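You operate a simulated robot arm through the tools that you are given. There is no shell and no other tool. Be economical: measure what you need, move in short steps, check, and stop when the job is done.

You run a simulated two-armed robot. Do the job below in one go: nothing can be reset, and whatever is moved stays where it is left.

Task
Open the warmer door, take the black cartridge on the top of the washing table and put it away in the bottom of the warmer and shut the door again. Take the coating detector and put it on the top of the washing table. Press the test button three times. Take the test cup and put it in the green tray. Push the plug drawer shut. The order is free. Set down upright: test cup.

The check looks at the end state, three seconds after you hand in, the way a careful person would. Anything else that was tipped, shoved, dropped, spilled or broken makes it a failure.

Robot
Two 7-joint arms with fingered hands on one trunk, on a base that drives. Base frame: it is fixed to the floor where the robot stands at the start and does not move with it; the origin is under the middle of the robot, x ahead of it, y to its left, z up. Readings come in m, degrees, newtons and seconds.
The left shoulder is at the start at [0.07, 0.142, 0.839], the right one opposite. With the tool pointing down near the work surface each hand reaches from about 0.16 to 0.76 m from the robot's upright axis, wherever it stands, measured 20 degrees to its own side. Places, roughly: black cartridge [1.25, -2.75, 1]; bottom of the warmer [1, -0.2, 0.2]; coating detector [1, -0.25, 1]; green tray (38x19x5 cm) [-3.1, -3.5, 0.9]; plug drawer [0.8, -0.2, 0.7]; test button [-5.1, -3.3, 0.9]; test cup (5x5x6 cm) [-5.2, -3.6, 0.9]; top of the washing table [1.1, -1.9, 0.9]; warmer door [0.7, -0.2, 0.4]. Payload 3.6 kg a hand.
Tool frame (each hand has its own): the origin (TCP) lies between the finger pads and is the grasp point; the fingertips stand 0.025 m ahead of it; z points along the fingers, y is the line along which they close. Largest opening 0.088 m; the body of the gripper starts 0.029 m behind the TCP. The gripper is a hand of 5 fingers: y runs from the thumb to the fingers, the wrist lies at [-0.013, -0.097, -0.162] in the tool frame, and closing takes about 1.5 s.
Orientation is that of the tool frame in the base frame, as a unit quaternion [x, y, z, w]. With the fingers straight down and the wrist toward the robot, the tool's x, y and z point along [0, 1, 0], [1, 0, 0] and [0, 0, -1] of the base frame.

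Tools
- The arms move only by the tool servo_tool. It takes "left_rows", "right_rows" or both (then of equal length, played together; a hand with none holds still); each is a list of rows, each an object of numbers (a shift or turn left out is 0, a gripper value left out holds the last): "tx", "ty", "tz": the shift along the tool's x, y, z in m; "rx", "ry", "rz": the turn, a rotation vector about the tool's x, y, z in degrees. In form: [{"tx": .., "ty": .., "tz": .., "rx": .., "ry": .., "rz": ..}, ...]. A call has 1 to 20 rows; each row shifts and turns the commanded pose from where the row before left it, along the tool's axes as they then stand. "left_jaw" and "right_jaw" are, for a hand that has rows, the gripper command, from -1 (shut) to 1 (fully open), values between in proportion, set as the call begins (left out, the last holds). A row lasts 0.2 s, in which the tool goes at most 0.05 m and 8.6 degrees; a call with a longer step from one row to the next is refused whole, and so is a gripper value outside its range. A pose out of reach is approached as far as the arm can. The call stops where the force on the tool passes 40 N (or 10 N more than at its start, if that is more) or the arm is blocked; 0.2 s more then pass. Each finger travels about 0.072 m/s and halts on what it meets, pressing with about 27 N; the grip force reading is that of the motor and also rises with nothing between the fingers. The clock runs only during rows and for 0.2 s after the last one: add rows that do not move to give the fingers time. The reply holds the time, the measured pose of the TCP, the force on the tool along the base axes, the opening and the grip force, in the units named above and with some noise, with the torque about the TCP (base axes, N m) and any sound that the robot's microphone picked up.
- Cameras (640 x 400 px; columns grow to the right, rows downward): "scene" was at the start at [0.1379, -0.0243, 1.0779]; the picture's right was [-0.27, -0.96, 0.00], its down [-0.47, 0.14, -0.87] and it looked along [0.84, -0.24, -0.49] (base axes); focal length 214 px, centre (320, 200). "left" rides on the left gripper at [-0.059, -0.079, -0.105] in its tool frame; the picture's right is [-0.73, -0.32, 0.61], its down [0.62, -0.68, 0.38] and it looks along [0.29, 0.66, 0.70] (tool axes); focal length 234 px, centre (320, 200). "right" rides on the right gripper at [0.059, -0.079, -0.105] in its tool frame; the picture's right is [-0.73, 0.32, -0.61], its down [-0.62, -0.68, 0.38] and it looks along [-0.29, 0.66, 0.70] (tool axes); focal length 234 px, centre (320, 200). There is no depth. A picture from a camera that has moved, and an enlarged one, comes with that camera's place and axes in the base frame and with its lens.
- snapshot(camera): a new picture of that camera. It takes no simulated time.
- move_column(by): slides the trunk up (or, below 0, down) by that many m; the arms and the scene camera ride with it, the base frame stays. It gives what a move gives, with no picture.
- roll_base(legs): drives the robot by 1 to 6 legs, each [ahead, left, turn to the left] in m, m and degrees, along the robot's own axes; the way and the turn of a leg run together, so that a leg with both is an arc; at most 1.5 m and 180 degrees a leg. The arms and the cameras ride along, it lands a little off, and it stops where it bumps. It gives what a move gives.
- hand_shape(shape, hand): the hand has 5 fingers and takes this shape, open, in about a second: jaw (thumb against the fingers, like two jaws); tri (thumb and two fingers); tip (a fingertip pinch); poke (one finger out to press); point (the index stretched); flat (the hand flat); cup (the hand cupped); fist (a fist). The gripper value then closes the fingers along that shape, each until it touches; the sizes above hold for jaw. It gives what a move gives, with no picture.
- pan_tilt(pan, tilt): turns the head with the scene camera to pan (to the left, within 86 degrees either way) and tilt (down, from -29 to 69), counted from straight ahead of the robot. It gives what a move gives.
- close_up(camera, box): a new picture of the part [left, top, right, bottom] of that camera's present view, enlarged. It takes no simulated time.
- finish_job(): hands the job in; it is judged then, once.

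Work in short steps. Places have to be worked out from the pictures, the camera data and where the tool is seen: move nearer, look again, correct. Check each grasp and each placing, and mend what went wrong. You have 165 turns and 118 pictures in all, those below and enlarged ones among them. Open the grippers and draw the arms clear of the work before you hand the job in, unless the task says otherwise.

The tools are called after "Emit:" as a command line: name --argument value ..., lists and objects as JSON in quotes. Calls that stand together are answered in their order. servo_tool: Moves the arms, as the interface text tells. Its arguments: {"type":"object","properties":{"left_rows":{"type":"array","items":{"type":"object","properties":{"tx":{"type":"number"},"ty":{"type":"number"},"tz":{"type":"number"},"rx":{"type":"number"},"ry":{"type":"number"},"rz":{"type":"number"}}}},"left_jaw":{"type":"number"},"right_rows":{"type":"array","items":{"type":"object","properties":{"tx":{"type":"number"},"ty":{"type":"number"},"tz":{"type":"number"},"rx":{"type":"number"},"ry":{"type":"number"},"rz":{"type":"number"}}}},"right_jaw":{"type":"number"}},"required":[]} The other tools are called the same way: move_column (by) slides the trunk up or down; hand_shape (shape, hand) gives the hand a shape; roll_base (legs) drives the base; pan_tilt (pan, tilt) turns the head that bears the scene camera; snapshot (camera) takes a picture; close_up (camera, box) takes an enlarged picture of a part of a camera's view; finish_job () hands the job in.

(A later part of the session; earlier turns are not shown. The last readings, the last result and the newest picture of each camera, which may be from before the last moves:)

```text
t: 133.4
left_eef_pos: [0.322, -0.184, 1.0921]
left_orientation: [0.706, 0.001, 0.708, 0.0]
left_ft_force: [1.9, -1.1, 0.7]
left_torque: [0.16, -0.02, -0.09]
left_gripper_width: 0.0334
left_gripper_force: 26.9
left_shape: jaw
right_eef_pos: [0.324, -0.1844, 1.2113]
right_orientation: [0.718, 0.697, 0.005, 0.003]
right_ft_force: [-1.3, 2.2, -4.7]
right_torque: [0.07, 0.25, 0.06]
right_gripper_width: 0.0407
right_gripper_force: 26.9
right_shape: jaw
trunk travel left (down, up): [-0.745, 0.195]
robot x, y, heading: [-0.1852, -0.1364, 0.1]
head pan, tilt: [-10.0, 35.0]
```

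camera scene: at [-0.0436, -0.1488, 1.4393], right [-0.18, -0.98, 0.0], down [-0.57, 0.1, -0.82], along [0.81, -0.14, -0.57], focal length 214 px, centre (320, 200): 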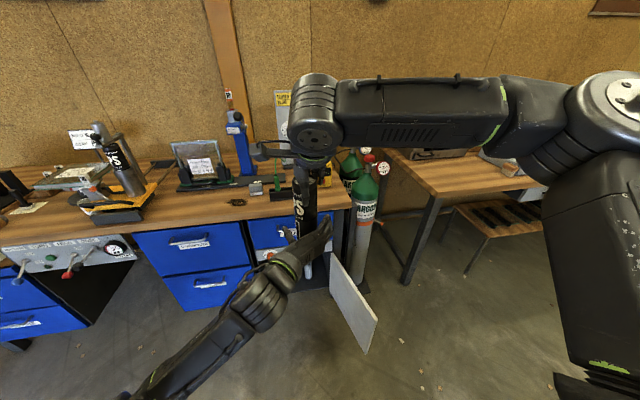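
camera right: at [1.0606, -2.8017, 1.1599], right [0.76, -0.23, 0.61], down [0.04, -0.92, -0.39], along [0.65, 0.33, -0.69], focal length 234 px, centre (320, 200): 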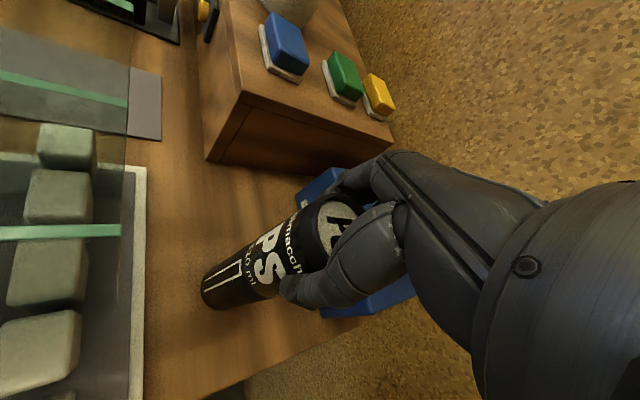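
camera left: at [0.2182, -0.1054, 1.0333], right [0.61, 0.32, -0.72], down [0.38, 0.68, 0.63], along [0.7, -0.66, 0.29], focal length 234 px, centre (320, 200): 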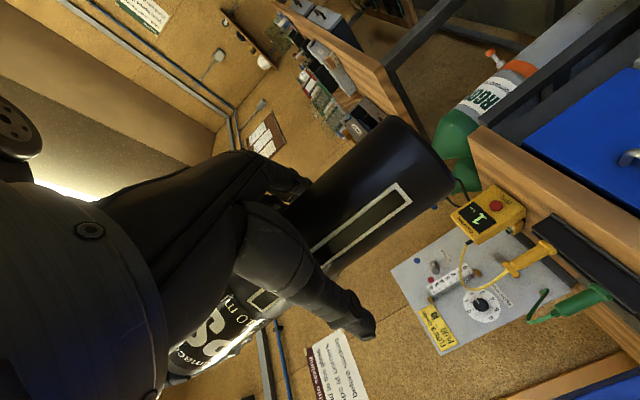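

Left grips too. I release the right hand and lift it away.

Emit:
servo_tool --right_rows '[{}, {}, {}, {}, {}, {}, {}, {}, {"tz": -0.03}, {"tz": -0.03}, {"tz": -0.03}, {"tx": -0.03}, {"tx": -0.03}, {"tx": -0.03}, {"tx": -0.03}, {"tx": -0.03}]' --right_jaw 1

Emit:
snapshot --camera "scene"

```text
t: 136.8
left_eef_pos: [0.3222, -0.1858, 1.0917]
left_orientation: [0.706, 0.0, 0.709, -0.002]
left_ft_force: [-0.2, -0.2, -0.7]
left_torque: [-0.01, -0.02, 0.02]
left_gripper_width: 0.0312
left_gripper_force: 27.0
left_shape: jaw
right_eef_pos: [0.3179, -0.3377, 1.3003]
right_orientation: [0.717, 0.697, 0.005, 0.003]
right_ft_force: [0.1, -1.1, -0.9]
right_torque: [0.01, -0.01, -0.02]
right_gripper_width: 0.088
right_gripper_force: 0.0
right_shape: jaw
trunk travel left (down, up): [-0.745, 0.195]
robot x, y, heading: [-0.1826, -0.1283, -0.3]
head pan, tilt: [-10.0, 35.0]
```

```text
67 pictures are left
camera scene: at [-0.0445, -0.1504, 1.4394], right [-0.18, -0.98, 0.0], down [-0.56, 0.1, -0.82], along [0.81, -0.14, -0.57], focal length 214 px, centre (320, 200)
```

scene: 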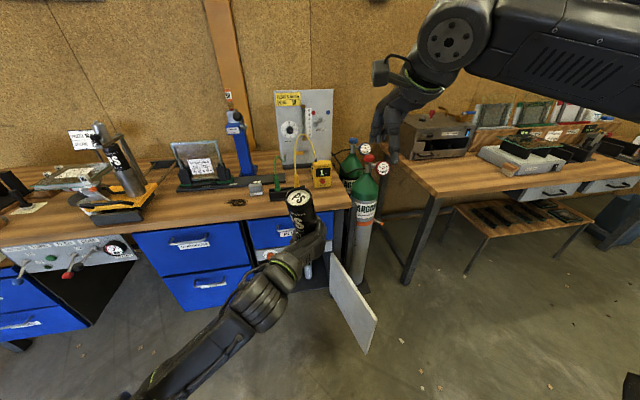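

The left force shows no weight, so I check closely whether it is really held.

Emit:
snapshot --camera "left"

Emit:
close_up --camera "scene" --box '[240, 150, 380, 310]'

```text
66 pictures are left
camera left: at [0.2172, -0.1065, 1.0335], right [0.61, 0.32, -0.72], down [0.38, 0.68, 0.63], along [0.7, -0.66, 0.29], focal length 234 px, centre (320, 200)
```

left: 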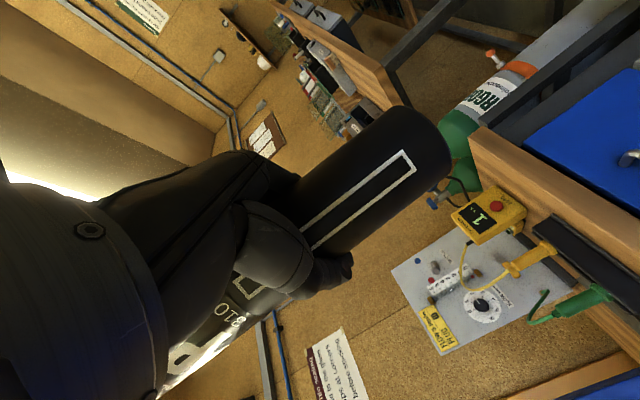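

```text
2.50 times, centred on (310, 230) of scene
camera zoom: at [-0.0445, -0.1504, 1.4394], right [-0.18, -0.98, 0.0], down [-0.56, 0.1, -0.82], along [0.81, -0.14, -0.57], focal length 536 px, centre (345, 125)
```

zoom: 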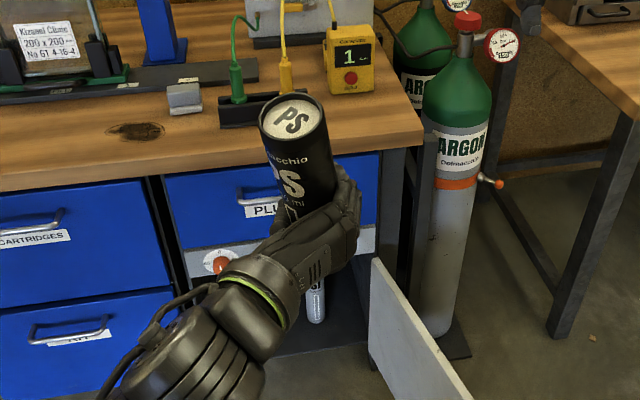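

It is held upright in the left hand. I tuck the right hand up and back, lower the trunk, and look at the opening.

Emit:
servo_tool --right_rows '[{"tz": -0.03, "ty": -0.03}, {"tz": -0.03, "ty": -0.03}, {"tz": -0.03, "ty": -0.03}, {"tz": -0.03, "ty": -0.03}, {"tz": -0.03, "ty": -0.03}]'

Emit:
move_column --by -0.4

Emit:
move_column --by -0.3

Emit:
pan_tilt --pan 0 --tilt 30

Emit:
snapshot --camera "scene"

```text
t: 138.0
left_eef_pos: [0.3214, -0.1846, 1.0921]
left_orientation: [0.706, 0.0, 0.709, 0.0]
left_ft_force: [-0.2, -0.1, 0.5]
left_torque: [-0.02, -0.05, 0.0]
left_gripper_width: 0.031
left_gripper_force: 27.2
left_shape: jaw
right_eef_pos: [0.2371, -0.3035, 1.3989]
right_orientation: [0.717, 0.697, 0.005, 0.003]
right_ft_force: [0.4, 0.1, -0.5]
right_torque: [0.0, 0.03, 0.01]
right_gripper_width: 0.0881
right_gripper_force: 0.1
right_shape: jaw
right hand out of reach, approached as far as the arm can: row 3, 4, 5
trunk travel left (down, up): [-0.745, 0.195]
robot x, y, heading: [-0.1869, -0.1366, -0.0]
head pan, tilt: [-10.0, 35.0]
```

```text
t: 141.8
left_eef_pos: [0.321, -0.184, 0.6916]
left_orientation: [0.706, 0.0, 0.708, -0.001]
left_ft_force: [0.9, 0.0, -0.4]
left_torque: [-0.02, -0.07, -0.02]
left_gripper_width: 0.0311
left_gripper_force: 27.3
left_shape: jaw
right_eef_pos: [0.2385, -0.3045, 0.9976]
right_orientation: [0.718, 0.696, 0.004, 0.003]
right_ft_force: [0.6, 0.1, 0.3]
right_torque: [-0.02, 0.03, -0.04]
right_gripper_width: 0.0879
right_gripper_force: 0.0
right_shape: jaw
trunk travel left (down, up): [-0.345, 0.595]
robot x, y, heading: [-0.1845, -0.1326, -0.1]
head pan, tilt: [-10.0, 35.0]
```

```text
t: 144.8
left_eef_pos: [0.322, -0.184, 0.392]
left_orientation: [0.705, 0.0, 0.709, -0.001]
left_ft_force: [0.0, -0.3, 0.4]
left_torque: [0.0, -0.05, 0.03]
left_gripper_width: 0.0312
left_gripper_force: 27.4
left_shape: jaw
right_eef_pos: [0.2369, -0.305, 0.6976]
right_orientation: [0.718, 0.696, 0.004, 0.003]
right_ft_force: [-0.3, -0.3, -0.4]
right_torque: [0.0, 0.0, 0.0]
right_gripper_width: 0.0881
right_gripper_force: 0.0
right_shape: jaw
trunk travel left (down, up): [-0.045, 0.895]
robot x, y, heading: [-0.1812, -0.1298, 0.1]
head pan, tilt: [-10.0, 35.0]
```

```text
t: 145.5
left_eef_pos: [0.3207, -0.185, 0.3918]
left_orientation: [0.705, 0.0, 0.709, -0.002]
left_ft_force: [0.5, 0.9, -0.6]
left_torque: [0.0, -0.06, -0.01]
left_gripper_width: 0.0309
left_gripper_force: 27.3
left_shape: jaw
right_eef_pos: [0.238, -0.3048, 0.6986]
right_orientation: [0.717, 0.697, 0.004, 0.002]
right_ft_force: [1.1, 0.7, 0.5]
right_torque: [0.01, 0.01, 0.0]
right_gripper_width: 0.0878
right_gripper_force: 0.0
right_shape: jaw
trunk travel left (down, up): [-0.045, 0.895]
robot x, y, heading: [-0.1812, -0.1347, -0.3]
head pan, tilt: [0.0, 30.0]
```

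```text
64 pictures are left
camera scene: at [-0.0407, -0.1334, 0.7471], right [0.0, -1.0, 0.0], down [-0.5, 0.0, -0.87], along [0.87, 0.0, -0.5], focal length 214 px, centre (320, 200)
```

scene: 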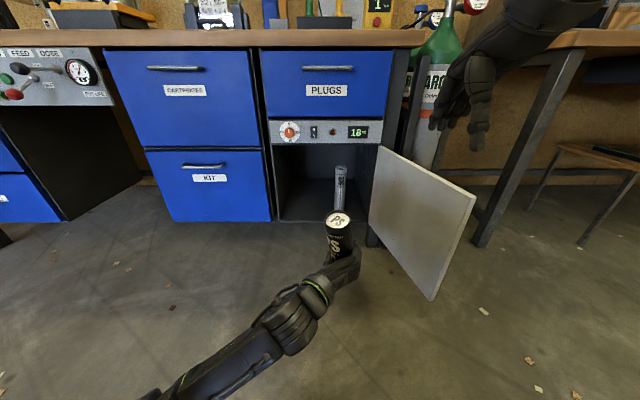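

The opening spans y≈0.06…-0.37; I'll set the cartridge at about (0.82,-0.10). Before driving in, I check the right arm's clearance to the door.

Emit:
servo_tool --left_rows '[{"ty": -0.028, "tx": -0.03}, {"ty": -0.028, "tx": -0.03}, {"ty": -0.028, "tx": -0.03}]'

Emit:
pan_tilt --pan -45 --tilt 40

Emit:
snapshot --camera "scene"

```text
t: 146.3
left_eef_pos: [0.3195, -0.0992, 0.3016]
left_orientation: [0.705, 0.0, 0.709, 0.001]
left_ft_force: [-0.8, -0.6, 0.3]
left_torque: [0.0, -0.04, -0.01]
left_gripper_width: 0.031
left_gripper_force: 26.7
left_shape: jaw
right_eef_pos: [0.2378, -0.305, 0.6975]
right_orientation: [0.717, 0.697, 0.004, 0.003]
right_ft_force: [0.2, 0.2, 0.9]
right_torque: [0.01, 0.02, 0.02]
right_gripper_width: 0.0881
right_gripper_force: 0.2
right_shape: jaw
trunk travel left (down, up): [-0.045, 0.895]
robot x, y, heading: [-0.1806, -0.135, -0.6]
head pan, tilt: [0.0, 30.0]
```

```text
t: 147.5
left_eef_pos: [0.3205, -0.1, 0.3028]
left_orientation: [0.705, 0.001, 0.709, -0.001]
left_ft_force: [0.7, -0.8, -0.2]
left_torque: [0.0, -0.04, -0.02]
left_gripper_width: 0.0308
left_gripper_force: 27.4
left_shape: jaw
right_eef_pos: [0.2376, -0.3049, 0.6987]
right_orientation: [0.718, 0.696, 0.004, 0.004]
right_ft_force: [0.6, 0.8, -0.4]
right_torque: [-0.02, -0.02, -0.01]
right_gripper_width: 0.0881
right_gripper_force: 0.0
right_shape: jaw
trunk travel left (down, up): [-0.045, 0.895]
robot x, y, heading: [-0.1813, -0.1324, -0.1]
head pan, tilt: [-45.0, 40.0]
```

```text
63 pictures are left
camera scene: at [-0.0712, -0.1933, 0.7318], right [-0.71, -0.71, 0.0], down [-0.45, 0.46, -0.77], along [0.54, -0.54, -0.64], focal length 214 px, centre (320, 200)
```

scene: 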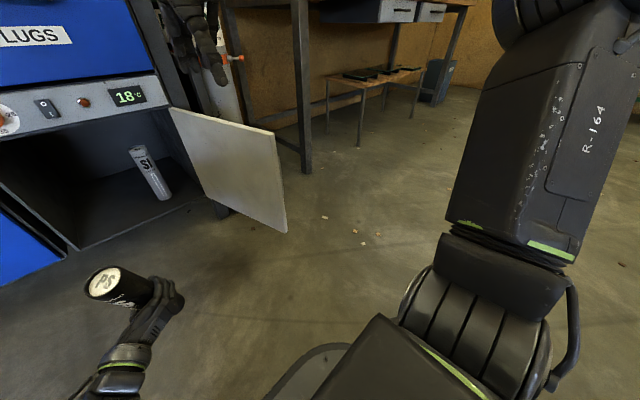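

The right arm stays clear of the door and base radius ≈0.29 m leaves room. I drive forward 0.3 m.

Emit:
roll_base --legs '[[0.3, 0.01, 0]]'

Emit:
pan_tilt --pan 0 --tilt 40

Emit:
snapshot --camera "scene"

```text
t: 149.5
left_eef_pos: [0.6229, -0.0888, 0.3018]
left_orientation: [0.707, 0.001, 0.708, -0.001]
left_ft_force: [0.5, 0.6, -0.1]
left_torque: [-0.01, -0.08, 0.0]
left_gripper_width: 0.0311
left_gripper_force: 26.9
left_shape: jaw
right_eef_pos: [0.5412, -0.2951, 0.6986]
right_orientation: [0.717, 0.698, 0.004, 0.003]
right_ft_force: [0.1, -0.7, -0.3]
right_torque: [-0.01, 0.0, 0.02]
right_gripper_width: 0.0881
right_gripper_force: 0.0
right_shape: jaw
trunk travel left (down, up): [-0.045, 0.895]
robot x, y, heading: [0.1187, -0.1254, -0.3]
head pan, tilt: [-45.0, 40.0]
```

```text
t: 150.6
left_eef_pos: [0.6233, -0.0881, 0.3001]
left_orientation: [0.707, 0.001, 0.708, -0.001]
left_ft_force: [0.0, 0.5, -0.1]
left_torque: [-0.02, -0.05, -0.02]
left_gripper_width: 0.0308
left_gripper_force: 26.9
left_shape: jaw
right_eef_pos: [0.5417, -0.2939, 0.6979]
right_orientation: [0.717, 0.697, 0.004, 0.004]
right_ft_force: [-0.3, 0.2, 0.4]
right_torque: [0.01, -0.01, 0.0]
right_gripper_width: 0.0878
right_gripper_force: 0.0
right_shape: jaw
trunk travel left (down, up): [-0.045, 0.895]
robot x, y, heading: [0.1196, -0.1249, -0.3]
head pan, tilt: [0.0, 40.0]
```

```text
62 pictures are left
camera scene: at [0.2575, -0.124, 0.7318], right [0.0, -1.0, 0.0], down [-0.64, 0.0, -0.77], along [0.77, 0.0, -0.64], focal length 214 px, centre (320, 200)
```

scene: 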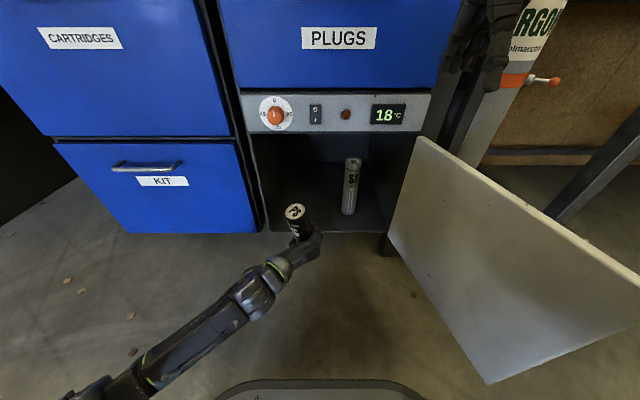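

All consistent: floor z≈0.197, SI cartridge at (0.816,-0.225). I extend the left hand into the warmer.

Emit:
servo_tool --left_rows '[{"tz": 0.03}, {"tz": 0.03}, {"tz": 0.03}, {"tz": 0.03}, {"tz": 0.03}, {"tz": 0.03}, {"tz": 0.015}]'

Emit:
close_up --camera "scene" --box '[220, 80, 440, 300]'

```text
t: 152.2
left_eef_pos: [0.8186, -0.0878, 0.3036]
left_orientation: [0.707, 0.001, 0.708, -0.001]
left_ft_force: [-0.2, 0.5, 0.4]
left_torque: [-0.04, -0.05, -0.01]
left_gripper_width: 0.0307
left_gripper_force: 26.9
left_shape: jaw
right_eef_pos: [0.5426, -0.2951, 0.6985]
right_orientation: [0.716, 0.698, 0.005, 0.003]
right_ft_force: [0.6, -0.2, 0.2]
right_torque: [0.0, -0.03, -0.04]
right_gripper_width: 0.0879
right_gripper_force: 0.1
right_shape: jaw
trunk travel left (down, up): [-0.045, 0.895]
robot x, y, heading: [0.1203, -0.1254, -0.3]
head pan, tilt: [0.0, 40.0]
```

```text
1.82 times, centred on (330, 190) of scene
camera zoom: at [0.2577, -0.1239, 0.7317], right [0.0, -1.0, 0.0], down [-0.64, 0.0, -0.77], along [0.77, 0.0, -0.64], focal length 390 px, centre (302, 218)
```

zoom: 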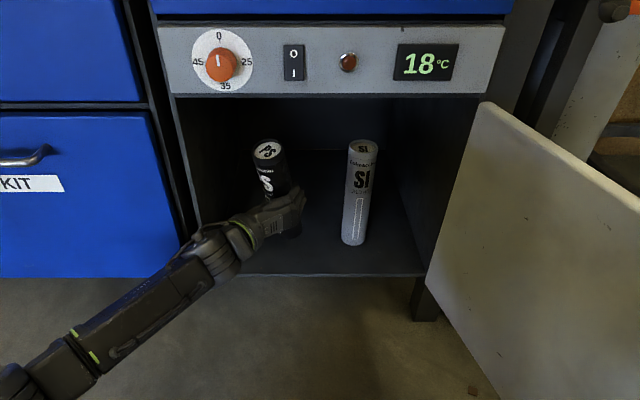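

The cartridge leans about 10° left in the grip. I roll the hand back by 9° and lower most of the way.

Emit:
servo_tool --left_rows '[{"rz": 4.5}, {"rz": 4.5}, {"tx": -0.008}, {"tx": -0.008}, {"tx": -0.006}]'

Emit:
close_up --camera "scene" --box '[250, 120, 370, 260]'

```text
t: 153.4
left_eef_pos: [0.8199, -0.0842, 0.2796]
left_orientation: [0.704, -0.055, 0.706, -0.057]
left_ft_force: [0.5, -0.3, -0.2]
left_torque: [0.02, -0.04, -0.03]
left_gripper_width: 0.0307
left_gripper_force: 27.0
left_shape: jaw
right_eef_pos: [0.5418, -0.2944, 0.6984]
right_orientation: [0.717, 0.697, 0.005, 0.003]
right_ft_force: [0.8, 1.3, 0.5]
right_torque: [-0.01, 0.0, 0.0]
right_gripper_width: 0.0881
right_gripper_force: 0.1
right_shape: jaw
trunk travel left (down, up): [-0.045, 0.895]
robot x, y, heading: [0.122, -0.1259, 0.0]
head pan, tilt: [0.0, 40.0]
```

```text
2.86 times, centred on (310, 190) of scene
camera zoom: at [0.2577, -0.124, 0.7317], right [0.0, -1.0, 0.0], down [-0.64, 0.0, -0.77], along [0.77, 0.0, -0.64], focal length 613 px, centre (349, 229)
```

zoom: 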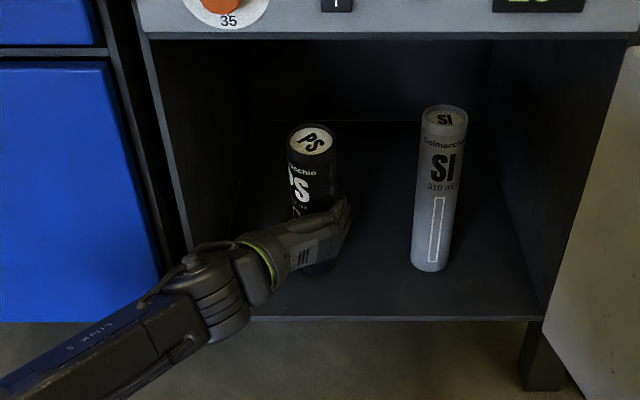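

Now upright. I lower in small steps until the floor takes it.

Emit:
servo_tool --left_rows '[{"tx": -0.004}, {"tx": -0.004}, {"tx": -0.003}]'

Emit:
servo_tool --left_rows '[{"tx": -0.003}, {"tx": -0.003}]'

```text
t: 154.2
left_eef_pos: [0.8185, -0.0822, 0.2696]
left_orientation: [0.705, -0.054, 0.705, -0.057]
left_ft_force: [-0.2, -0.3, -0.4]
left_torque: [0.03, -0.06, -0.04]
left_gripper_width: 0.0307
left_gripper_force: 26.6
left_shape: jaw
right_eef_pos: [0.5416, -0.2947, 0.6985]
right_orientation: [0.717, 0.697, 0.005, 0.003]
right_ft_force: [0.1, 0.4, -0.1]
right_torque: [0.0, -0.02, 0.01]
right_gripper_width: 0.0878
right_gripper_force: 0.1
right_shape: jaw
trunk travel left (down, up): [-0.045, 0.895]
robot x, y, heading: [0.1199, -0.1247, -0.1]
head pan, tilt: [0.0, 40.0]
```

```text
t: 154.8
left_eef_pos: [0.8183, -0.0816, 0.2676]
left_orientation: [0.702, -0.055, 0.707, -0.056]
left_ft_force: [1.1, -1.0, 9.7]
left_torque: [-0.14, 0.02, -0.01]
left_gripper_width: 0.0304
left_gripper_force: 27.4
left_shape: jaw
right_eef_pos: [0.5403, -0.2955, 0.6992]
right_orientation: [0.716, 0.698, 0.004, 0.004]
right_ft_force: [0.3, -0.1, -0.3]
right_torque: [-0.04, 0.01, 0.0]
right_gripper_width: 0.0879
right_gripper_force: 0.0
right_shape: jaw
trunk travel left (down, up): [-0.045, 0.895]
robot x, y, heading: [0.1228, -0.1253, -0.1]
head pan, tilt: [0.0, 40.0]
```

Floor contact (≈10 N). I open the hand.

Emit:
servo_tool --left_rows '[{}, {}, {}, {}, {}, {}, {}]' --left_jaw 1

Emit:
close_up --camera "scene" --box '[250, 120, 370, 260]'

```text
t: 156.4
left_eef_pos: [0.8191, -0.082, 0.2648]
left_orientation: [0.704, -0.055, 0.706, -0.057]
left_ft_force: [0.4, 0.3, 0.5]
left_torque: [-0.01, 0.02, 0.03]
left_gripper_width: 0.0877
left_gripper_force: 0.0
left_shape: jaw
right_eef_pos: [0.5418, -0.2968, 0.6991]
right_orientation: [0.716, 0.698, 0.005, 0.004]
right_ft_force: [-1.0, -0.5, 0.1]
right_torque: [0.02, 0.01, -0.02]
right_gripper_width: 0.0877
right_gripper_force: 0.2
right_shape: jaw
trunk travel left (down, up): [-0.045, 0.895]
robot x, y, heading: [0.1186, -0.1272, -0.3]
head pan, tilt: [0.0, 40.0]
```

```text
2.86 times, centred on (310, 190) of scene
camera zoom: at [0.2572, -0.124, 0.7318], right [0.0, -1.0, 0.0], down [-0.64, 0.0, -0.77], along [0.77, 0.0, -0.64], focal length 613 px, centre (349, 229)
```

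zoom: 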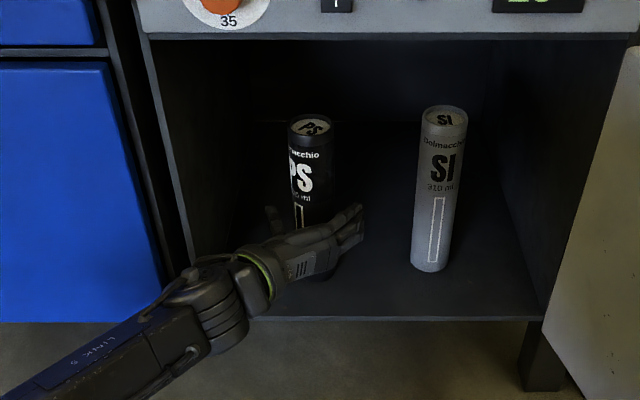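

It stands upright. I withdraw the hand straight back.

Emit:
servo_tool --left_rows '[{"tz": -0.02}, {"tz": -0.03}, {"tz": -0.03}, {"tz": -0.04}, {"tz": -0.04}, {"tz": -0.04}, {"tz": -0.04}]'

Emit:
close_up --camera "scene" --box '[220, 100, 440, 300]'

```text
t: 158.0
left_eef_pos: [0.5784, -0.0836, 0.2649]
left_orientation: [0.704, -0.054, 0.706, -0.058]
left_ft_force: [0.0, -0.5, -0.1]
left_torque: [0.0, 0.0, -0.03]
left_gripper_width: 0.0878
left_gripper_force: 0.1
left_shape: jaw
right_eef_pos: [0.541, -0.2946, 0.6986]
right_orientation: [0.717, 0.697, 0.005, 0.004]
right_ft_force: [-0.3, 0.0, -0.4]
right_torque: [0.01, 0.02, -0.03]
right_gripper_width: 0.088
right_gripper_force: 0.1
right_shape: jaw
trunk travel left (down, up): [-0.045, 0.895]
robot x, y, heading: [0.1209, -0.1233, 0.0]
head pan, tilt: [0.0, 40.0]
```

```text
2.00 times, centred on (330, 200) of scene
camera zoom: at [0.2572, -0.124, 0.7319], right [0.0, -1.0, 0.0], down [-0.64, 0.0, -0.77], along [0.77, 0.0, -0.64], focal length 429 px, centre (300, 200)
```

zoom: 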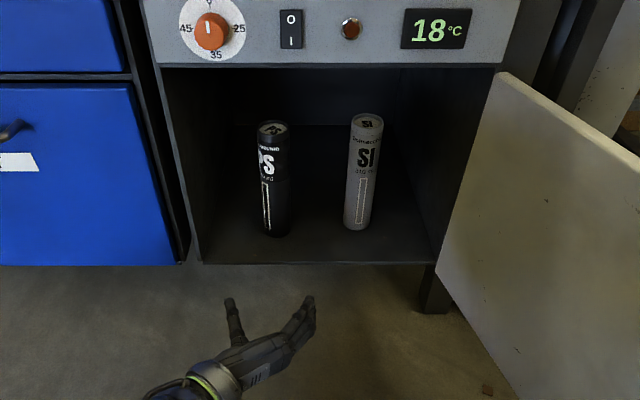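

Both cartridges stand. To shut the door I first back off, raise the left hand above door height, and turn the right hand to point forward, closed.

Emit:
roll_base --legs '[[-0.25, 0, 0]]'

Emit:
servo_tool --left_rows '[{"tx": 0.04}, {"tx": 0.04}, {"tx": 0.04}, {"tx": 0.04}, {"tx": 0.04}, {"tx": 0.04}, {"tx": 0.04}, {"tx": 0.04}, {"tx": 0.04}, {"tx": 0.04}, {"tx": 0.04}, {"ty": -0.03}, {"ty": -0.03}, {"ty": -0.03}]' --right_rows '[{"rx": -6}, {"rx": -6}, {"rx": -6}, {"rx": -6}, {"rx": -6}, {"rx": -6}, {"rx": -6}, {"rx": -6}, {"rx": -6}, {"rx": -6}, {"rx": -6}, {"rx": -6}, {"rx": -6}, {"rx": -6}]' --right_jaw -1

```text
t: 159.9
left_eef_pos: [0.3241, -0.0835, 0.264]
left_orientation: [0.704, -0.054, 0.706, -0.056]
left_ft_force: [-0.7, 0.5, -0.7]
left_torque: [0.02, 0.06, 0.01]
left_gripper_width: 0.0878
left_gripper_force: 0.0
left_shape: jaw
right_eef_pos: [0.2867, -0.2945, 0.6984]
right_orientation: [0.717, 0.697, 0.005, 0.004]
right_ft_force: [0.1, -0.4, 0.5]
right_torque: [-0.03, -0.01, 0.02]
right_gripper_width: 0.088
right_gripper_force: 0.1
right_shape: jaw
trunk travel left (down, up): [-0.045, 0.895]
robot x, y, heading: [-0.1336, -0.1246, -0.2]
head pan, tilt: [0.0, 40.0]
```

```text
t: 162.9
left_eef_pos: [0.3222, -0.0638, 0.7144]
left_orientation: [0.704, -0.055, 0.706, -0.056]
left_ft_force: [0.3, 0.2, 0.0]
left_torque: [0.03, 0.0, 0.0]
left_gripper_width: 0.088
left_gripper_force: 0.0
left_shape: jaw
right_eef_pos: [0.3061, -0.2906, 0.7158]
right_orientation: [0.554, 0.539, 0.444, 0.454]
right_ft_force: [0.0, 0.4, 0.8]
right_torque: [0.06, -0.01, -0.01]
right_gripper_width: 0.0002
right_gripper_force: 26.9
right_shape: jaw
right hand out of reach, approached as far as the arm can: row 11, 12, 13, 14
trunk travel left (down, up): [-0.045, 0.895]
robot x, y, heading: [-0.1344, -0.1255, -0.3]
head pan, tilt: [0.0, 40.0]
```

Now right hand: out to the right over the door's outer side, then down to door height.

Emit:
servo_tool --right_rows '[{"tx": -0.04}, {"tx": -0.04}, {"tx": -0.04}, {"tx": -0.04}, {"tx": -0.04}, {"tx": -0.04}, {"tx": -0.04}, {"tx": -0.03}, {"ty": -0.038, "tz": -0.005}, {"ty": -0.038, "tz": -0.005}, {"ty": -0.038, "tz": -0.005}, {"ty": -0.038}, {"ty": -0.038}, {"ty": -0.038}, {"ty": -0.03}, {"tz": 0.04}, {"tz": 0.04}, {"tz": 0.03}]'

Emit:
pan_tilt --pan -30 --tilt 35

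Emit:
snapshot --camera "scene"

```text
t: 166.7
left_eef_pos: [0.3233, -0.0632, 0.7132]
left_orientation: [0.704, -0.055, 0.706, -0.056]
left_ft_force: [1.0, 0.3, -0.5]
left_torque: [-0.04, 0.0, 0.02]
left_gripper_width: 0.0876
left_gripper_force: 0.1
left_shape: jaw
right_eef_pos: [0.3437, -0.6011, 0.4476]
right_orientation: [0.555, 0.54, 0.443, 0.453]
right_ft_force: [-1.4, 0.3, -0.4]
right_torque: [-0.02, -0.04, 0.02]
right_gripper_width: 0.0003
right_gripper_force: 27.2
right_shape: jaw
right hand out of reach, approached as far as the arm can: row 1
trunk travel left (down, up): [-0.045, 0.895]
robot x, y, heading: [-0.1315, -0.1233, -0.1]
head pan, tilt: [0.0, 40.0]
```

```text
t: 167.6
left_eef_pos: [0.3217, -0.0642, 0.712]
left_orientation: [0.704, -0.055, 0.706, -0.057]
left_ft_force: [-0.4, -0.1, -0.2]
left_torque: [0.04, 0.02, 0.01]
left_gripper_width: 0.0875
left_gripper_force: 0.1
left_shape: jaw
right_eef_pos: [0.3446, -0.6014, 0.4481]
right_orientation: [0.555, 0.538, 0.443, 0.454]
right_ft_force: [-0.2, 0.4, 0.3]
right_torque: [-0.04, -0.02, 0.0]
right_gripper_width: 0.0
right_gripper_force: 27.3
right_shape: jaw
trunk travel left (down, up): [-0.045, 0.895]
robot x, y, heading: [-0.1364, -0.1217, -0.3]
head pan, tilt: [-30.0, 35.0]
```

```text
57 pictures are left
camera scene: at [-0.0061, -0.1676, 0.7394], right [-0.5, -0.87, 0.0], down [-0.5, 0.29, -0.82], along [0.71, -0.41, -0.57], focal length 214 px, centre (320, 200)
```

scene: 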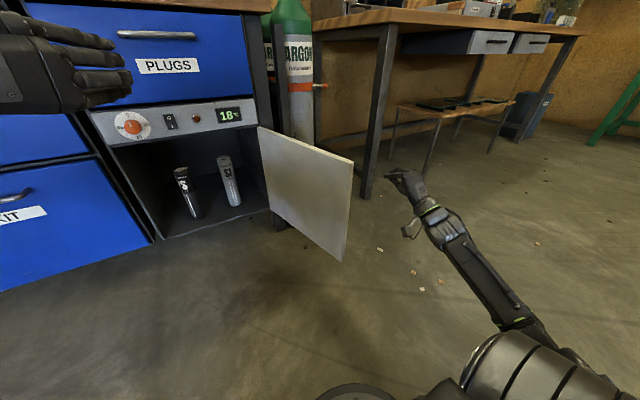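

The right hand is on the outer side of the door. I move forward/up a bit to be above the handle, then sweep left to swing the door.

Emit:
servo_tool --right_rows '[{"tz": 0.04, "ty": 0.02}, {"tz": 0.04, "ty": 0.02}, {"tx": 0.03}, {"tx": 0.03}, {"tx": 0.03}, {"tx": 0.03}, {"tx": 0.03}, {"tx": 0.03}, {"tx": 0.03}, {"tx": 0.03}, {"tx": 0.03}, {"tx": 0.03}]'

Emit:
snapshot --camera "scene"

```text
t: 170.2
left_eef_pos: [0.3239, -0.0635, 0.7143]
left_orientation: [0.704, -0.054, 0.706, -0.057]
left_ft_force: [-0.1, 0.7, -0.7]
left_torque: [0.01, -0.02, -0.04]
left_gripper_width: 0.0877
left_gripper_force: 0.2
left_shape: jaw
right_eef_pos: [0.3213, -0.5364, 0.4605]
right_orientation: [0.551, 0.541, 0.444, 0.454]
right_ft_force: [-0.7, -0.3, -0.3]
right_torque: [0.0, -0.04, 0.01]
right_gripper_width: 0.0001
right_gripper_force: 26.8
right_shape: jaw
right hand out of reach, approached as far as the arm can: row 1, 2, 3, 4, 5, 6, 7, 8, 9, 10, 11, 12
trunk travel left (down, up): [-0.045, 0.895]
robot x, y, heading: [-0.1343, -0.1252, -0.3]
head pan, tilt: [-30.0, 35.0]
```

```text
56 pictures are left
camera scene: at [-0.0061, -0.1677, 0.7394], right [-0.5, -0.87, 0.0], down [-0.5, 0.29, -0.82], along [0.71, -0.41, -0.57], focal length 214 px, centre (320, 200)
```

scene: 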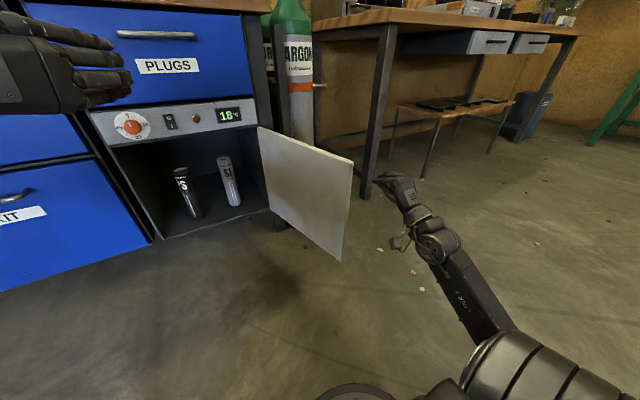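

The arm is at a limit there, so I use the base: forward a bit, then strafe left so the hand swings the door.

Emit:
roll_base --legs '[[0.09, 0, 0], [0, 0.3, 0]]'

Emit:
snapshot --camera "scene"

```text
t: 173.0
left_eef_pos: [0.4146, 0.2371, 0.7137]
left_orientation: [0.704, -0.056, 0.706, -0.055]
left_ft_force: [-0.8, 0.3, -0.1]
left_torque: [0.02, 0.01, 0.0]
left_gripper_width: 0.0879
left_gripper_force: 0.0
left_shape: jaw
right_eef_pos: [0.411, -0.2361, 0.4605]
right_orientation: [0.554, 0.539, 0.442, 0.456]
right_ft_force: [0.6, -0.4, -0.4]
right_torque: [-0.01, -0.01, -0.02]
right_gripper_width: 0.0
right_gripper_force: 27.0
right_shape: jaw
trunk travel left (down, up): [-0.045, 0.895]
robot x, y, heading: [-0.0429, 0.179, -0.2]
head pan, tilt: [-30.0, 35.0]
```

```text
55 pictures are left
camera scene: at [0.0848, 0.1346, 0.7394], right [-0.5, -0.86, 0.0], down [-0.5, 0.29, -0.82], along [0.71, -0.41, -0.57], focal length 214 px, centre (320, 200)
```

scene: 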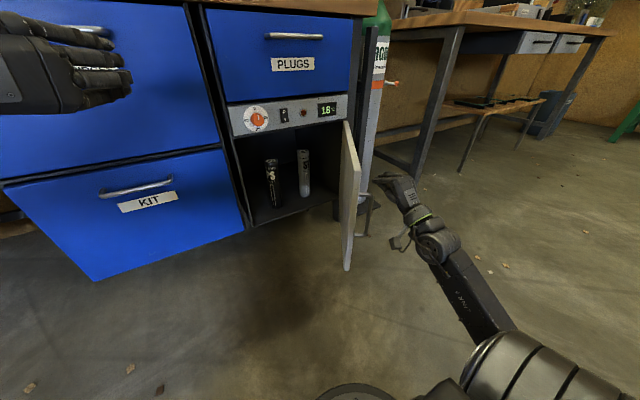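

The door is following (≈75°). I pull the left hand back, then drive forward-left to continue closing.

Emit:
servo_tool --left_rows '[{"tz": -0.03}, {"tz": -0.03}, {"tz": -0.03}, {"tz": -0.03}]'

Emit:
roll_base --legs '[[0.14, 0.12, 0]]'

Emit:
snapshot --camera "scene"

```text
t: 174.0
left_eef_pos: [0.2926, 0.2382, 0.714]
left_orientation: [0.704, -0.056, 0.706, -0.056]
left_ft_force: [-0.2, 0.6, 0.4]
left_torque: [-0.02, -0.02, 0.0]
left_gripper_width: 0.0877
left_gripper_force: 0.0
left_shape: jaw
right_eef_pos: [0.412, -0.2358, 0.4613]
right_orientation: [0.554, 0.539, 0.442, 0.455]
right_ft_force: [0.2, 1.0, -1.0]
right_torque: [-0.02, -0.01, 0.0]
right_gripper_width: 0.0002
right_gripper_force: 27.6
right_shape: jaw
trunk travel left (down, up): [-0.045, 0.895]
robot x, y, heading: [-0.0441, 0.1802, -0.4]
head pan, tilt: [-30.0, 35.0]
```

```text
t: 175.5
left_eef_pos: [0.438, 0.3576, 0.7142]
left_orientation: [0.704, -0.053, 0.706, -0.058]
left_ft_force: [-0.6, 0.1, 0.3]
left_torque: [0.0, 0.02, 0.01]
left_gripper_width: 0.0878
left_gripper_force: 0.1
left_shape: jaw
right_eef_pos: [0.5588, -0.1145, 0.4627]
right_orientation: [0.552, 0.542, 0.444, 0.453]
right_ft_force: [0.4, 0.4, -0.2]
right_torque: [0.0, -0.01, -0.03]
right_gripper_width: 0.0
right_gripper_force: 27.0
right_shape: jaw
trunk travel left (down, up): [-0.045, 0.895]
robot x, y, heading: [0.1035, 0.3019, -0.1]
head pan, tilt: [-30.0, 35.0]
```

```text
54 pictures are left
camera scene: at [0.2298, 0.2544, 0.7394], right [-0.5, -0.87, 0.0], down [-0.5, 0.29, -0.82], along [0.71, -0.41, -0.57], focal length 214 px, centre (320, 200)
```

scene: 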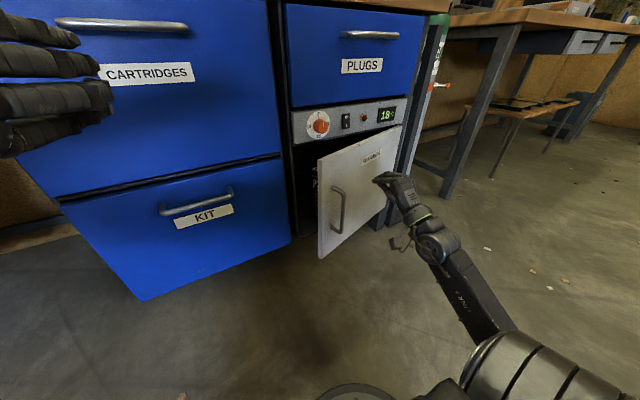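

About 35° left. I push straight forward with the base, then finish with the arm until contact.

Emit:
roll_base --legs '[[0.09, 0.02, 0]]'

Emit:
servo_tool --right_rows '[{"tz": 0.015, "ty": 0.003}, {"tz": 0.015, "ty": 0.003}, {"tz": 0.012, "ty": 0.003}, {"tz": 0.012, "ty": 0.003}, {"tz": 0.012, "ty": 0.003}, {"tz": 0.012, "ty": 0.003}]'

Emit:
snapshot --camera "scene"

```text
t: 176.6
left_eef_pos: [0.5246, 0.3778, 0.7157]
left_orientation: [0.704, -0.054, 0.706, -0.058]
left_ft_force: [1.0, 0.1, -0.5]
left_torque: [-0.03, 0.0, 0.0]
left_gripper_width: 0.0875
left_gripper_force: 0.0
left_shape: jaw
right_eef_pos: [0.6448, -0.0946, 0.4595]
right_orientation: [0.552, 0.541, 0.443, 0.453]
right_ft_force: [-0.8, -0.6, 0.2]
right_torque: [0.04, -0.02, -0.03]
right_gripper_width: 0.0
right_gripper_force: 26.9
right_shape: jaw
trunk travel left (down, up): [-0.045, 0.895]
robot x, y, heading: [0.1854, 0.3215, -0.1]
head pan, tilt: [-30.0, 35.0]
```

```text
t: 178.0
left_eef_pos: [0.5252, 0.3776, 0.7149]
left_orientation: [0.704, -0.054, 0.706, -0.057]
left_ft_force: [-1.0, -0.3, -0.9]
left_torque: [-0.01, 0.05, 0.0]
left_gripper_width: 0.0875
left_gripper_force: 0.0
left_shape: jaw
right_eef_pos: [0.6652, -0.1142, 0.4698]
right_orientation: [0.552, 0.541, 0.443, 0.454]
right_ft_force: [0.2, -0.1, 0.9]
right_torque: [-0.01, 0.01, 0.01]
right_gripper_width: 0.0
right_gripper_force: 26.8
right_shape: jaw
right hand out of reach, approached as far as the arm can: row 1, 2, 3, 4, 5, 6
trunk travel left (down, up): [-0.045, 0.895]
robot x, y, heading: [0.1888, 0.3196, 0.0]
head pan, tilt: [-30.0, 35.0]
```

```text
53 pictures are left
camera scene: at [0.3158, 0.2745, 0.7394], right [-0.5, -0.87, 0.0], down [-0.5, 0.29, -0.82], along [0.71, -0.41, -0.57], focal length 214 px, centre (320, 200)
```

scene: 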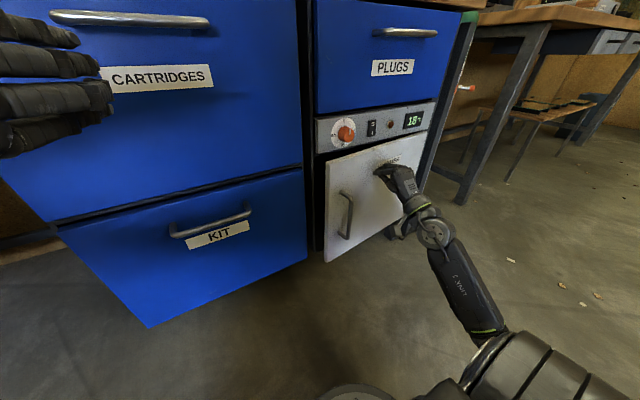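

Nearly closed; I nudge the base forward in small legs.

Emit:
roll_base --legs '[[0.035, 0, 0]]'

Emit:
close_up --camera "scene" --box '[290, 80, 470, 280]'

```text
t: 178.9
left_eef_pos: [0.559, 0.3783, 0.7146]
left_orientation: [0.704, -0.053, 0.706, -0.057]
left_ft_force: [0.1, 0.0, -0.7]
left_torque: [-0.01, 0.03, -0.01]
left_gripper_width: 0.0875
left_gripper_force: 0.0
left_shape: jaw
right_eef_pos: [0.6994, -0.1147, 0.4686]
right_orientation: [0.552, 0.541, 0.444, 0.453]
right_ft_force: [-1.3, 0.2, 0.0]
right_torque: [0.03, -0.03, -0.02]
right_gripper_width: 0.0
right_gripper_force: 26.3
right_shape: jaw
trunk travel left (down, up): [-0.045, 0.895]
robot x, y, heading: [0.2207, 0.3181, 0.0]
head pan, tilt: [-30.0, 35.0]
```

```text
2.00 times, centred on (380, 180) of scene
camera zoom: at [0.3495, 0.2744, 0.7394], right [-0.5, -0.87, 0.0], down [-0.5, 0.29, -0.82], along [0.71, -0.41, -0.57], focal length 429 px, centre (200, 240)
```

zoom: 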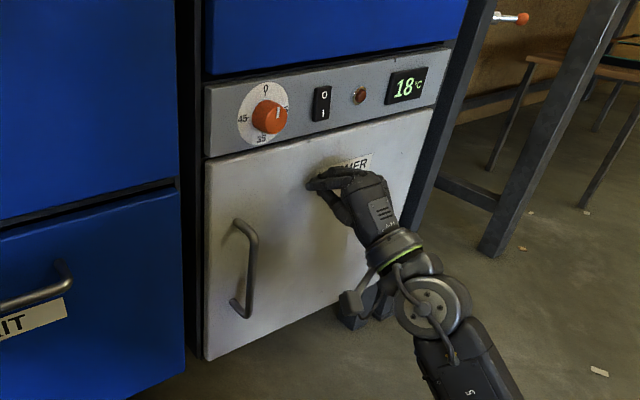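

Looks flush; one more small nudge to feel the stop.

Emit:
roll_base --legs '[[0.012, 0, 0]]'

Emit:
close_up --camera "scene" --box '[290, 80, 470, 280]'

```text
t: 179.7
left_eef_pos: [0.5671, 0.3771, 0.7158]
left_orientation: [0.704, -0.054, 0.706, -0.055]
left_ft_force: [0.4, -0.1, 0.2]
left_torque: [0.0, -0.06, 0.02]
left_gripper_width: 0.0876
left_gripper_force: 0.1
left_shape: jaw
right_eef_pos: [0.7055, -0.1149, 0.4715]
right_orientation: [0.551, 0.539, 0.444, 0.456]
right_ft_force: [-10.5, 3.3, 0.1]
right_torque: [0.01, 0.05, 0.08]
right_gripper_width: 0.0
right_gripper_force: 27.0
right_shape: jaw
trunk travel left (down, up): [-0.045, 0.895]
robot x, y, heading: [0.2307, 0.3162, 0.1]
head pan, tilt: [-30.0, 35.0]
stopped in leg 1: the force on the tool passed its limit at 74 N (the readings are from after the stop); the commanded pose is now the measured one
```

```text
2.00 times, centred on (380, 180) of scene
camera zoom: at [0.3581, 0.2744, 0.7395], right [-0.5, -0.86, 0.0], down [-0.5, 0.29, -0.82], along [0.71, -0.41, -0.57], focal length 429 px, centre (200, 240)
```

zoom: 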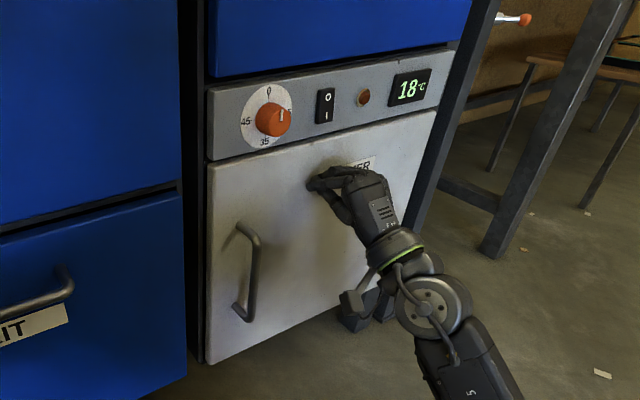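

The door is shut (hard stop). I back off, raise the trunk, and go to a viewpoint at the right front of the bench for the detector.

Emit:
roll_base --legs '[[-0.4, 0, 0]]'

Emit:
move_column --by 0.4

Emit:
move_column --by 0.4

Emit:
servo_tool --right_rows '[{"rx": 8.4}, {"rx": 8.4}, {"rx": 8.4}, {"rx": 8.4}, {"rx": 8.4}, {"rx": 8.4}, {"rx": 8.4}, {"rx": 8.4}, {"rx": 8.4}, {"rx": 2}]' --right_jaw 1

Emit:
roll_base --legs '[[0.4, -0.85, 0], [0.1, 0, 55]]'

Emit:
pan_tilt --pan -30 --tilt 42

Emit:
snapshot --camera "scene"

```text
t: 182.3
left_eef_pos: [0.1584, 0.3795, 0.7159]
left_orientation: [0.704, -0.054, 0.706, -0.058]
left_ft_force: [-0.4, -1.2, 0.4]
left_torque: [-0.01, 0.03, 0.02]
left_gripper_width: 0.0877
left_gripper_force: 0.0
left_shape: jaw
right_eef_pos: [0.2983, -0.1126, 0.4711]
right_orientation: [0.551, 0.541, 0.445, 0.455]
right_ft_force: [-0.1, -0.7, 0.2]
right_torque: [-0.01, 0.01, -0.04]
right_gripper_width: 0.0
right_gripper_force: 26.9
right_shape: jaw
trunk travel left (down, up): [-0.045, 0.895]
robot x, y, heading: [-0.178, 0.3173, 0.3]
head pan, tilt: [-30.0, 35.0]
```

```text
t: 186.1
left_eef_pos: [0.1587, 0.3786, 1.1151]
left_orientation: [0.704, -0.055, 0.706, -0.059]
left_ft_force: [-0.7, 0.5, 0.0]
left_torque: [-0.01, -0.02, -0.04]
left_gripper_width: 0.0875
left_gripper_force: 0.1
left_shape: jaw
right_eef_pos: [0.2989, -0.1122, 0.872]
right_orientation: [0.551, 0.541, 0.445, 0.454]
right_ft_force: [0.2, 0.9, -0.7]
right_torque: [-0.01, 0.01, 0.01]
right_gripper_width: 0.0001
right_gripper_force: 26.7
right_shape: jaw
trunk travel left (down, up): [-0.445, 0.495]
robot x, y, heading: [-0.1753, 0.3205, 0.0]
head pan, tilt: [-30.0, 35.0]
```

```text
t: 189.9
left_eef_pos: [0.1573, 0.3789, 1.5144]
left_orientation: [0.704, -0.054, 0.706, -0.058]
left_ft_force: [-0.6, 0.0, 0.1]
left_torque: [-0.04, -0.01, -0.05]
left_gripper_width: 0.0877
left_gripper_force: 0.1
left_shape: jaw
right_eef_pos: [0.2973, -0.1106, 1.2715]
right_orientation: [0.55, 0.541, 0.445, 0.454]
right_ft_force: [1.2, -0.4, -0.6]
right_torque: [0.03, -0.01, 0.05]
right_gripper_width: 0.0002
right_gripper_force: 27.1
right_shape: jaw
trunk travel left (down, up): [-0.845, 0.095]
robot x, y, heading: [-0.1776, 0.3187, -0.4]
head pan, tilt: [-30.0, 35.0]
```

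```text
t: 192.1
left_eef_pos: [0.159, 0.3794, 1.5152]
left_orientation: [0.704, -0.053, 0.706, -0.058]
left_ft_force: [-0.7, -0.1, -0.3]
left_torque: [0.02, -0.04, 0.02]
left_gripper_width: 0.0879
left_gripper_force: 0.2
left_shape: jaw
right_eef_pos: [0.2338, -0.2379, 1.176]
right_orientation: [0.711, 0.703, 0.01, 0.01]
right_ft_force: [-0.9, -0.3, 0.5]
right_torque: [0.0, 0.03, 0.02]
right_gripper_width: 0.088
right_gripper_force: 0.0
right_shape: jaw
right hand out of reach, approached as far as the arm can: row 2, 3, 4, 5, 6, 7, 8, 9, 10
trunk travel left (down, up): [-0.845, 0.095]
robot x, y, heading: [-0.176, 0.3169, 0.1]
head pan, tilt: [-30.0, 35.0]
```

```text
t: 199.5
left_eef_pos: [0.4332, -0.1835, 1.5142]
left_orientation: [0.646, 0.283, 0.596, -0.383]
left_ft_force: [-0.8, 0.9, 0.4]
left_torque: [0.01, 0.0, -0.03]
left_gripper_width: 0.0876
left_gripper_force: 0.2
left_shape: jaw
right_eef_pos: [0.9868, -0.4679, 1.1754]
right_orientation: [0.298, 0.954, 0.014, 0.005]
right_ft_force: [-0.4, -0.1, 0.6]
right_torque: [-0.01, -0.04, 0.03]
right_gripper_width: 0.0877
right_gripper_force: 0.1
right_shape: jaw
trunk travel left (down, up): [-0.845, 0.095]
robot x, y, heading: [0.2967, -0.4958, 55.6]
head pan, tilt: [-30.0, 35.0]
```

```text
t: 200.2
left_eef_pos: [0.4325, -0.1835, 1.5142]
left_orientation: [0.646, 0.283, 0.596, -0.383]
left_ft_force: [0.0, -0.4, -0.1]
left_torque: [0.0, 0.01, -0.01]
left_gripper_width: 0.0875
left_gripper_force: 0.1
left_shape: jaw
right_eef_pos: [0.987, -0.4667, 1.176]
right_orientation: [0.299, 0.954, 0.014, 0.005]
right_ft_force: [0.8, 0.3, -0.3]
right_torque: [-0.03, -0.02, -0.02]
right_gripper_width: 0.0877
right_gripper_force: 0.0
right_shape: jaw
trunk travel left (down, up): [-0.845, 0.095]
robot x, y, heading: [0.2984, -0.4963, 55.8]
head pan, tilt: [-30.0, 42.0]
```

```text
50 pictures are left
camera scene: at [0.399, -0.4177, 1.5289], right [0.44, -0.9, 0.0], down [-0.6, -0.29, -0.74], along [0.67, 0.33, -0.67], focal length 214 px, centre (320, 200)
```

scene: 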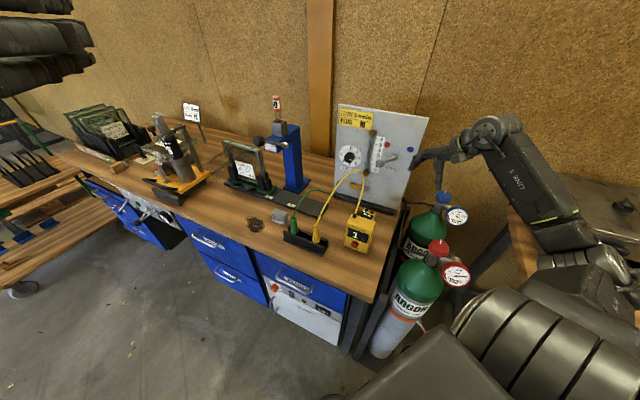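

The right hand is above the bottles with clearance. I look at the detector from both cameras.

Emit:
close_up --camera "scene" --box '[280, 130, 480, 290]'

Emit:
snapshot --camera "right"

```text
2.50 times, centred on (380, 210) of scene
camera zoom: at [0.399, -0.4177, 1.5289], right [0.44, -0.9, 0.0], down [-0.6, -0.29, -0.74], along [0.67, 0.33, -0.67], focal length 536 px, centre (170, 175)
```

zoom: 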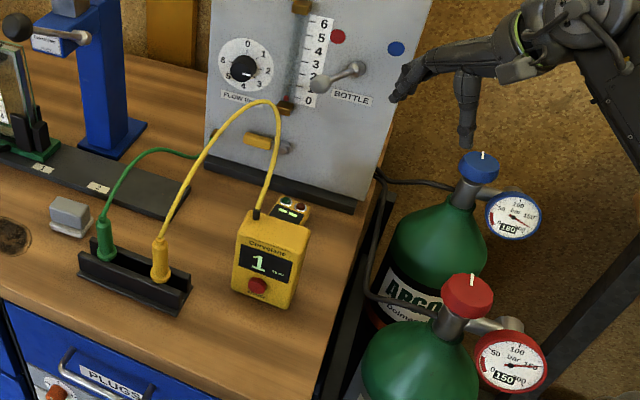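

```text
48 pictures are left
camera right: at [0.8915, -0.5003, 1.2772], right [0.77, -0.16, 0.62], down [0.13, -0.91, -0.4], along [0.62, 0.39, -0.68], focal length 234 px, centre (320, 200)
```

right: 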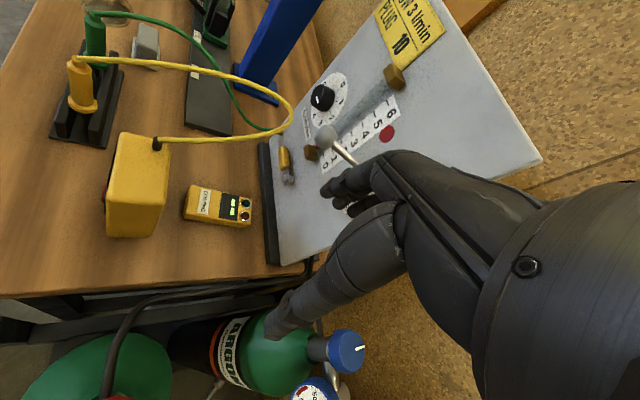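

The detector's label side is clear: centre ≈[1.01,-0.329], long axis along x, ~5 cm wide; the probe cable arcs over its left side (≈z 1.09). I come in from the right, below the cable. First a small base shift and turning the hand to close along y.

Emit:
roll_base --legs '[[0.017, -0.06, 0]]'

Emit:
servo_tool --right_rows '[{"rz": -7.5}, {"rz": -7.5}, {"rz": -7.5}, {"rz": -7.5}]'

```text
t: 201.2
left_eef_pos: [0.4813, -0.2, 1.5154]
left_orientation: [0.645, 0.285, 0.598, -0.382]
left_ft_force: [-0.9, 0.3, 0.1]
left_torque: [0.0, 0.02, -0.01]
left_gripper_width: 0.0877
left_gripper_force: 0.0
left_shape: jaw
right_eef_pos: [1.0383, -0.4839, 1.1798]
right_orientation: [0.298, 0.955, 0.013, 0.007]
right_ft_force: [0.3, 0.2, 0.2]
right_torque: [-0.01, -0.05, 0.01]
right_gripper_width: 0.0879
right_gripper_force: 0.1
right_shape: jaw
trunk travel left (down, up): [-0.845, 0.095]
robot x, y, heading: [0.3518, -0.5123, 56.0]
head pan, tilt: [-30.0, 42.0]
```

```text
t: 202.2
left_eef_pos: [0.492, -0.2032, 1.5146]
left_orientation: [0.647, 0.283, 0.596, -0.383]
left_ft_force: [-0.2, -0.8, 0.2]
left_torque: [0.01, -0.03, 0.0]
left_gripper_width: 0.0875
left_gripper_force: 0.0
left_shape: jaw
right_eef_pos: [1.0456, -0.4869, 1.1769]
right_orientation: [0.04, 0.999, 0.013, 0.007]
right_ft_force: [-0.1, -0.6, -0.2]
right_torque: [0.03, -0.01, 0.01]
right_gripper_width: 0.0879
right_gripper_force: 0.0
right_shape: jaw
trunk travel left (down, up): [-0.845, 0.095]
robot x, y, heading: [0.3497, -0.5151, 56.2]
head pan, tilt: [-30.0, 42.0]
```

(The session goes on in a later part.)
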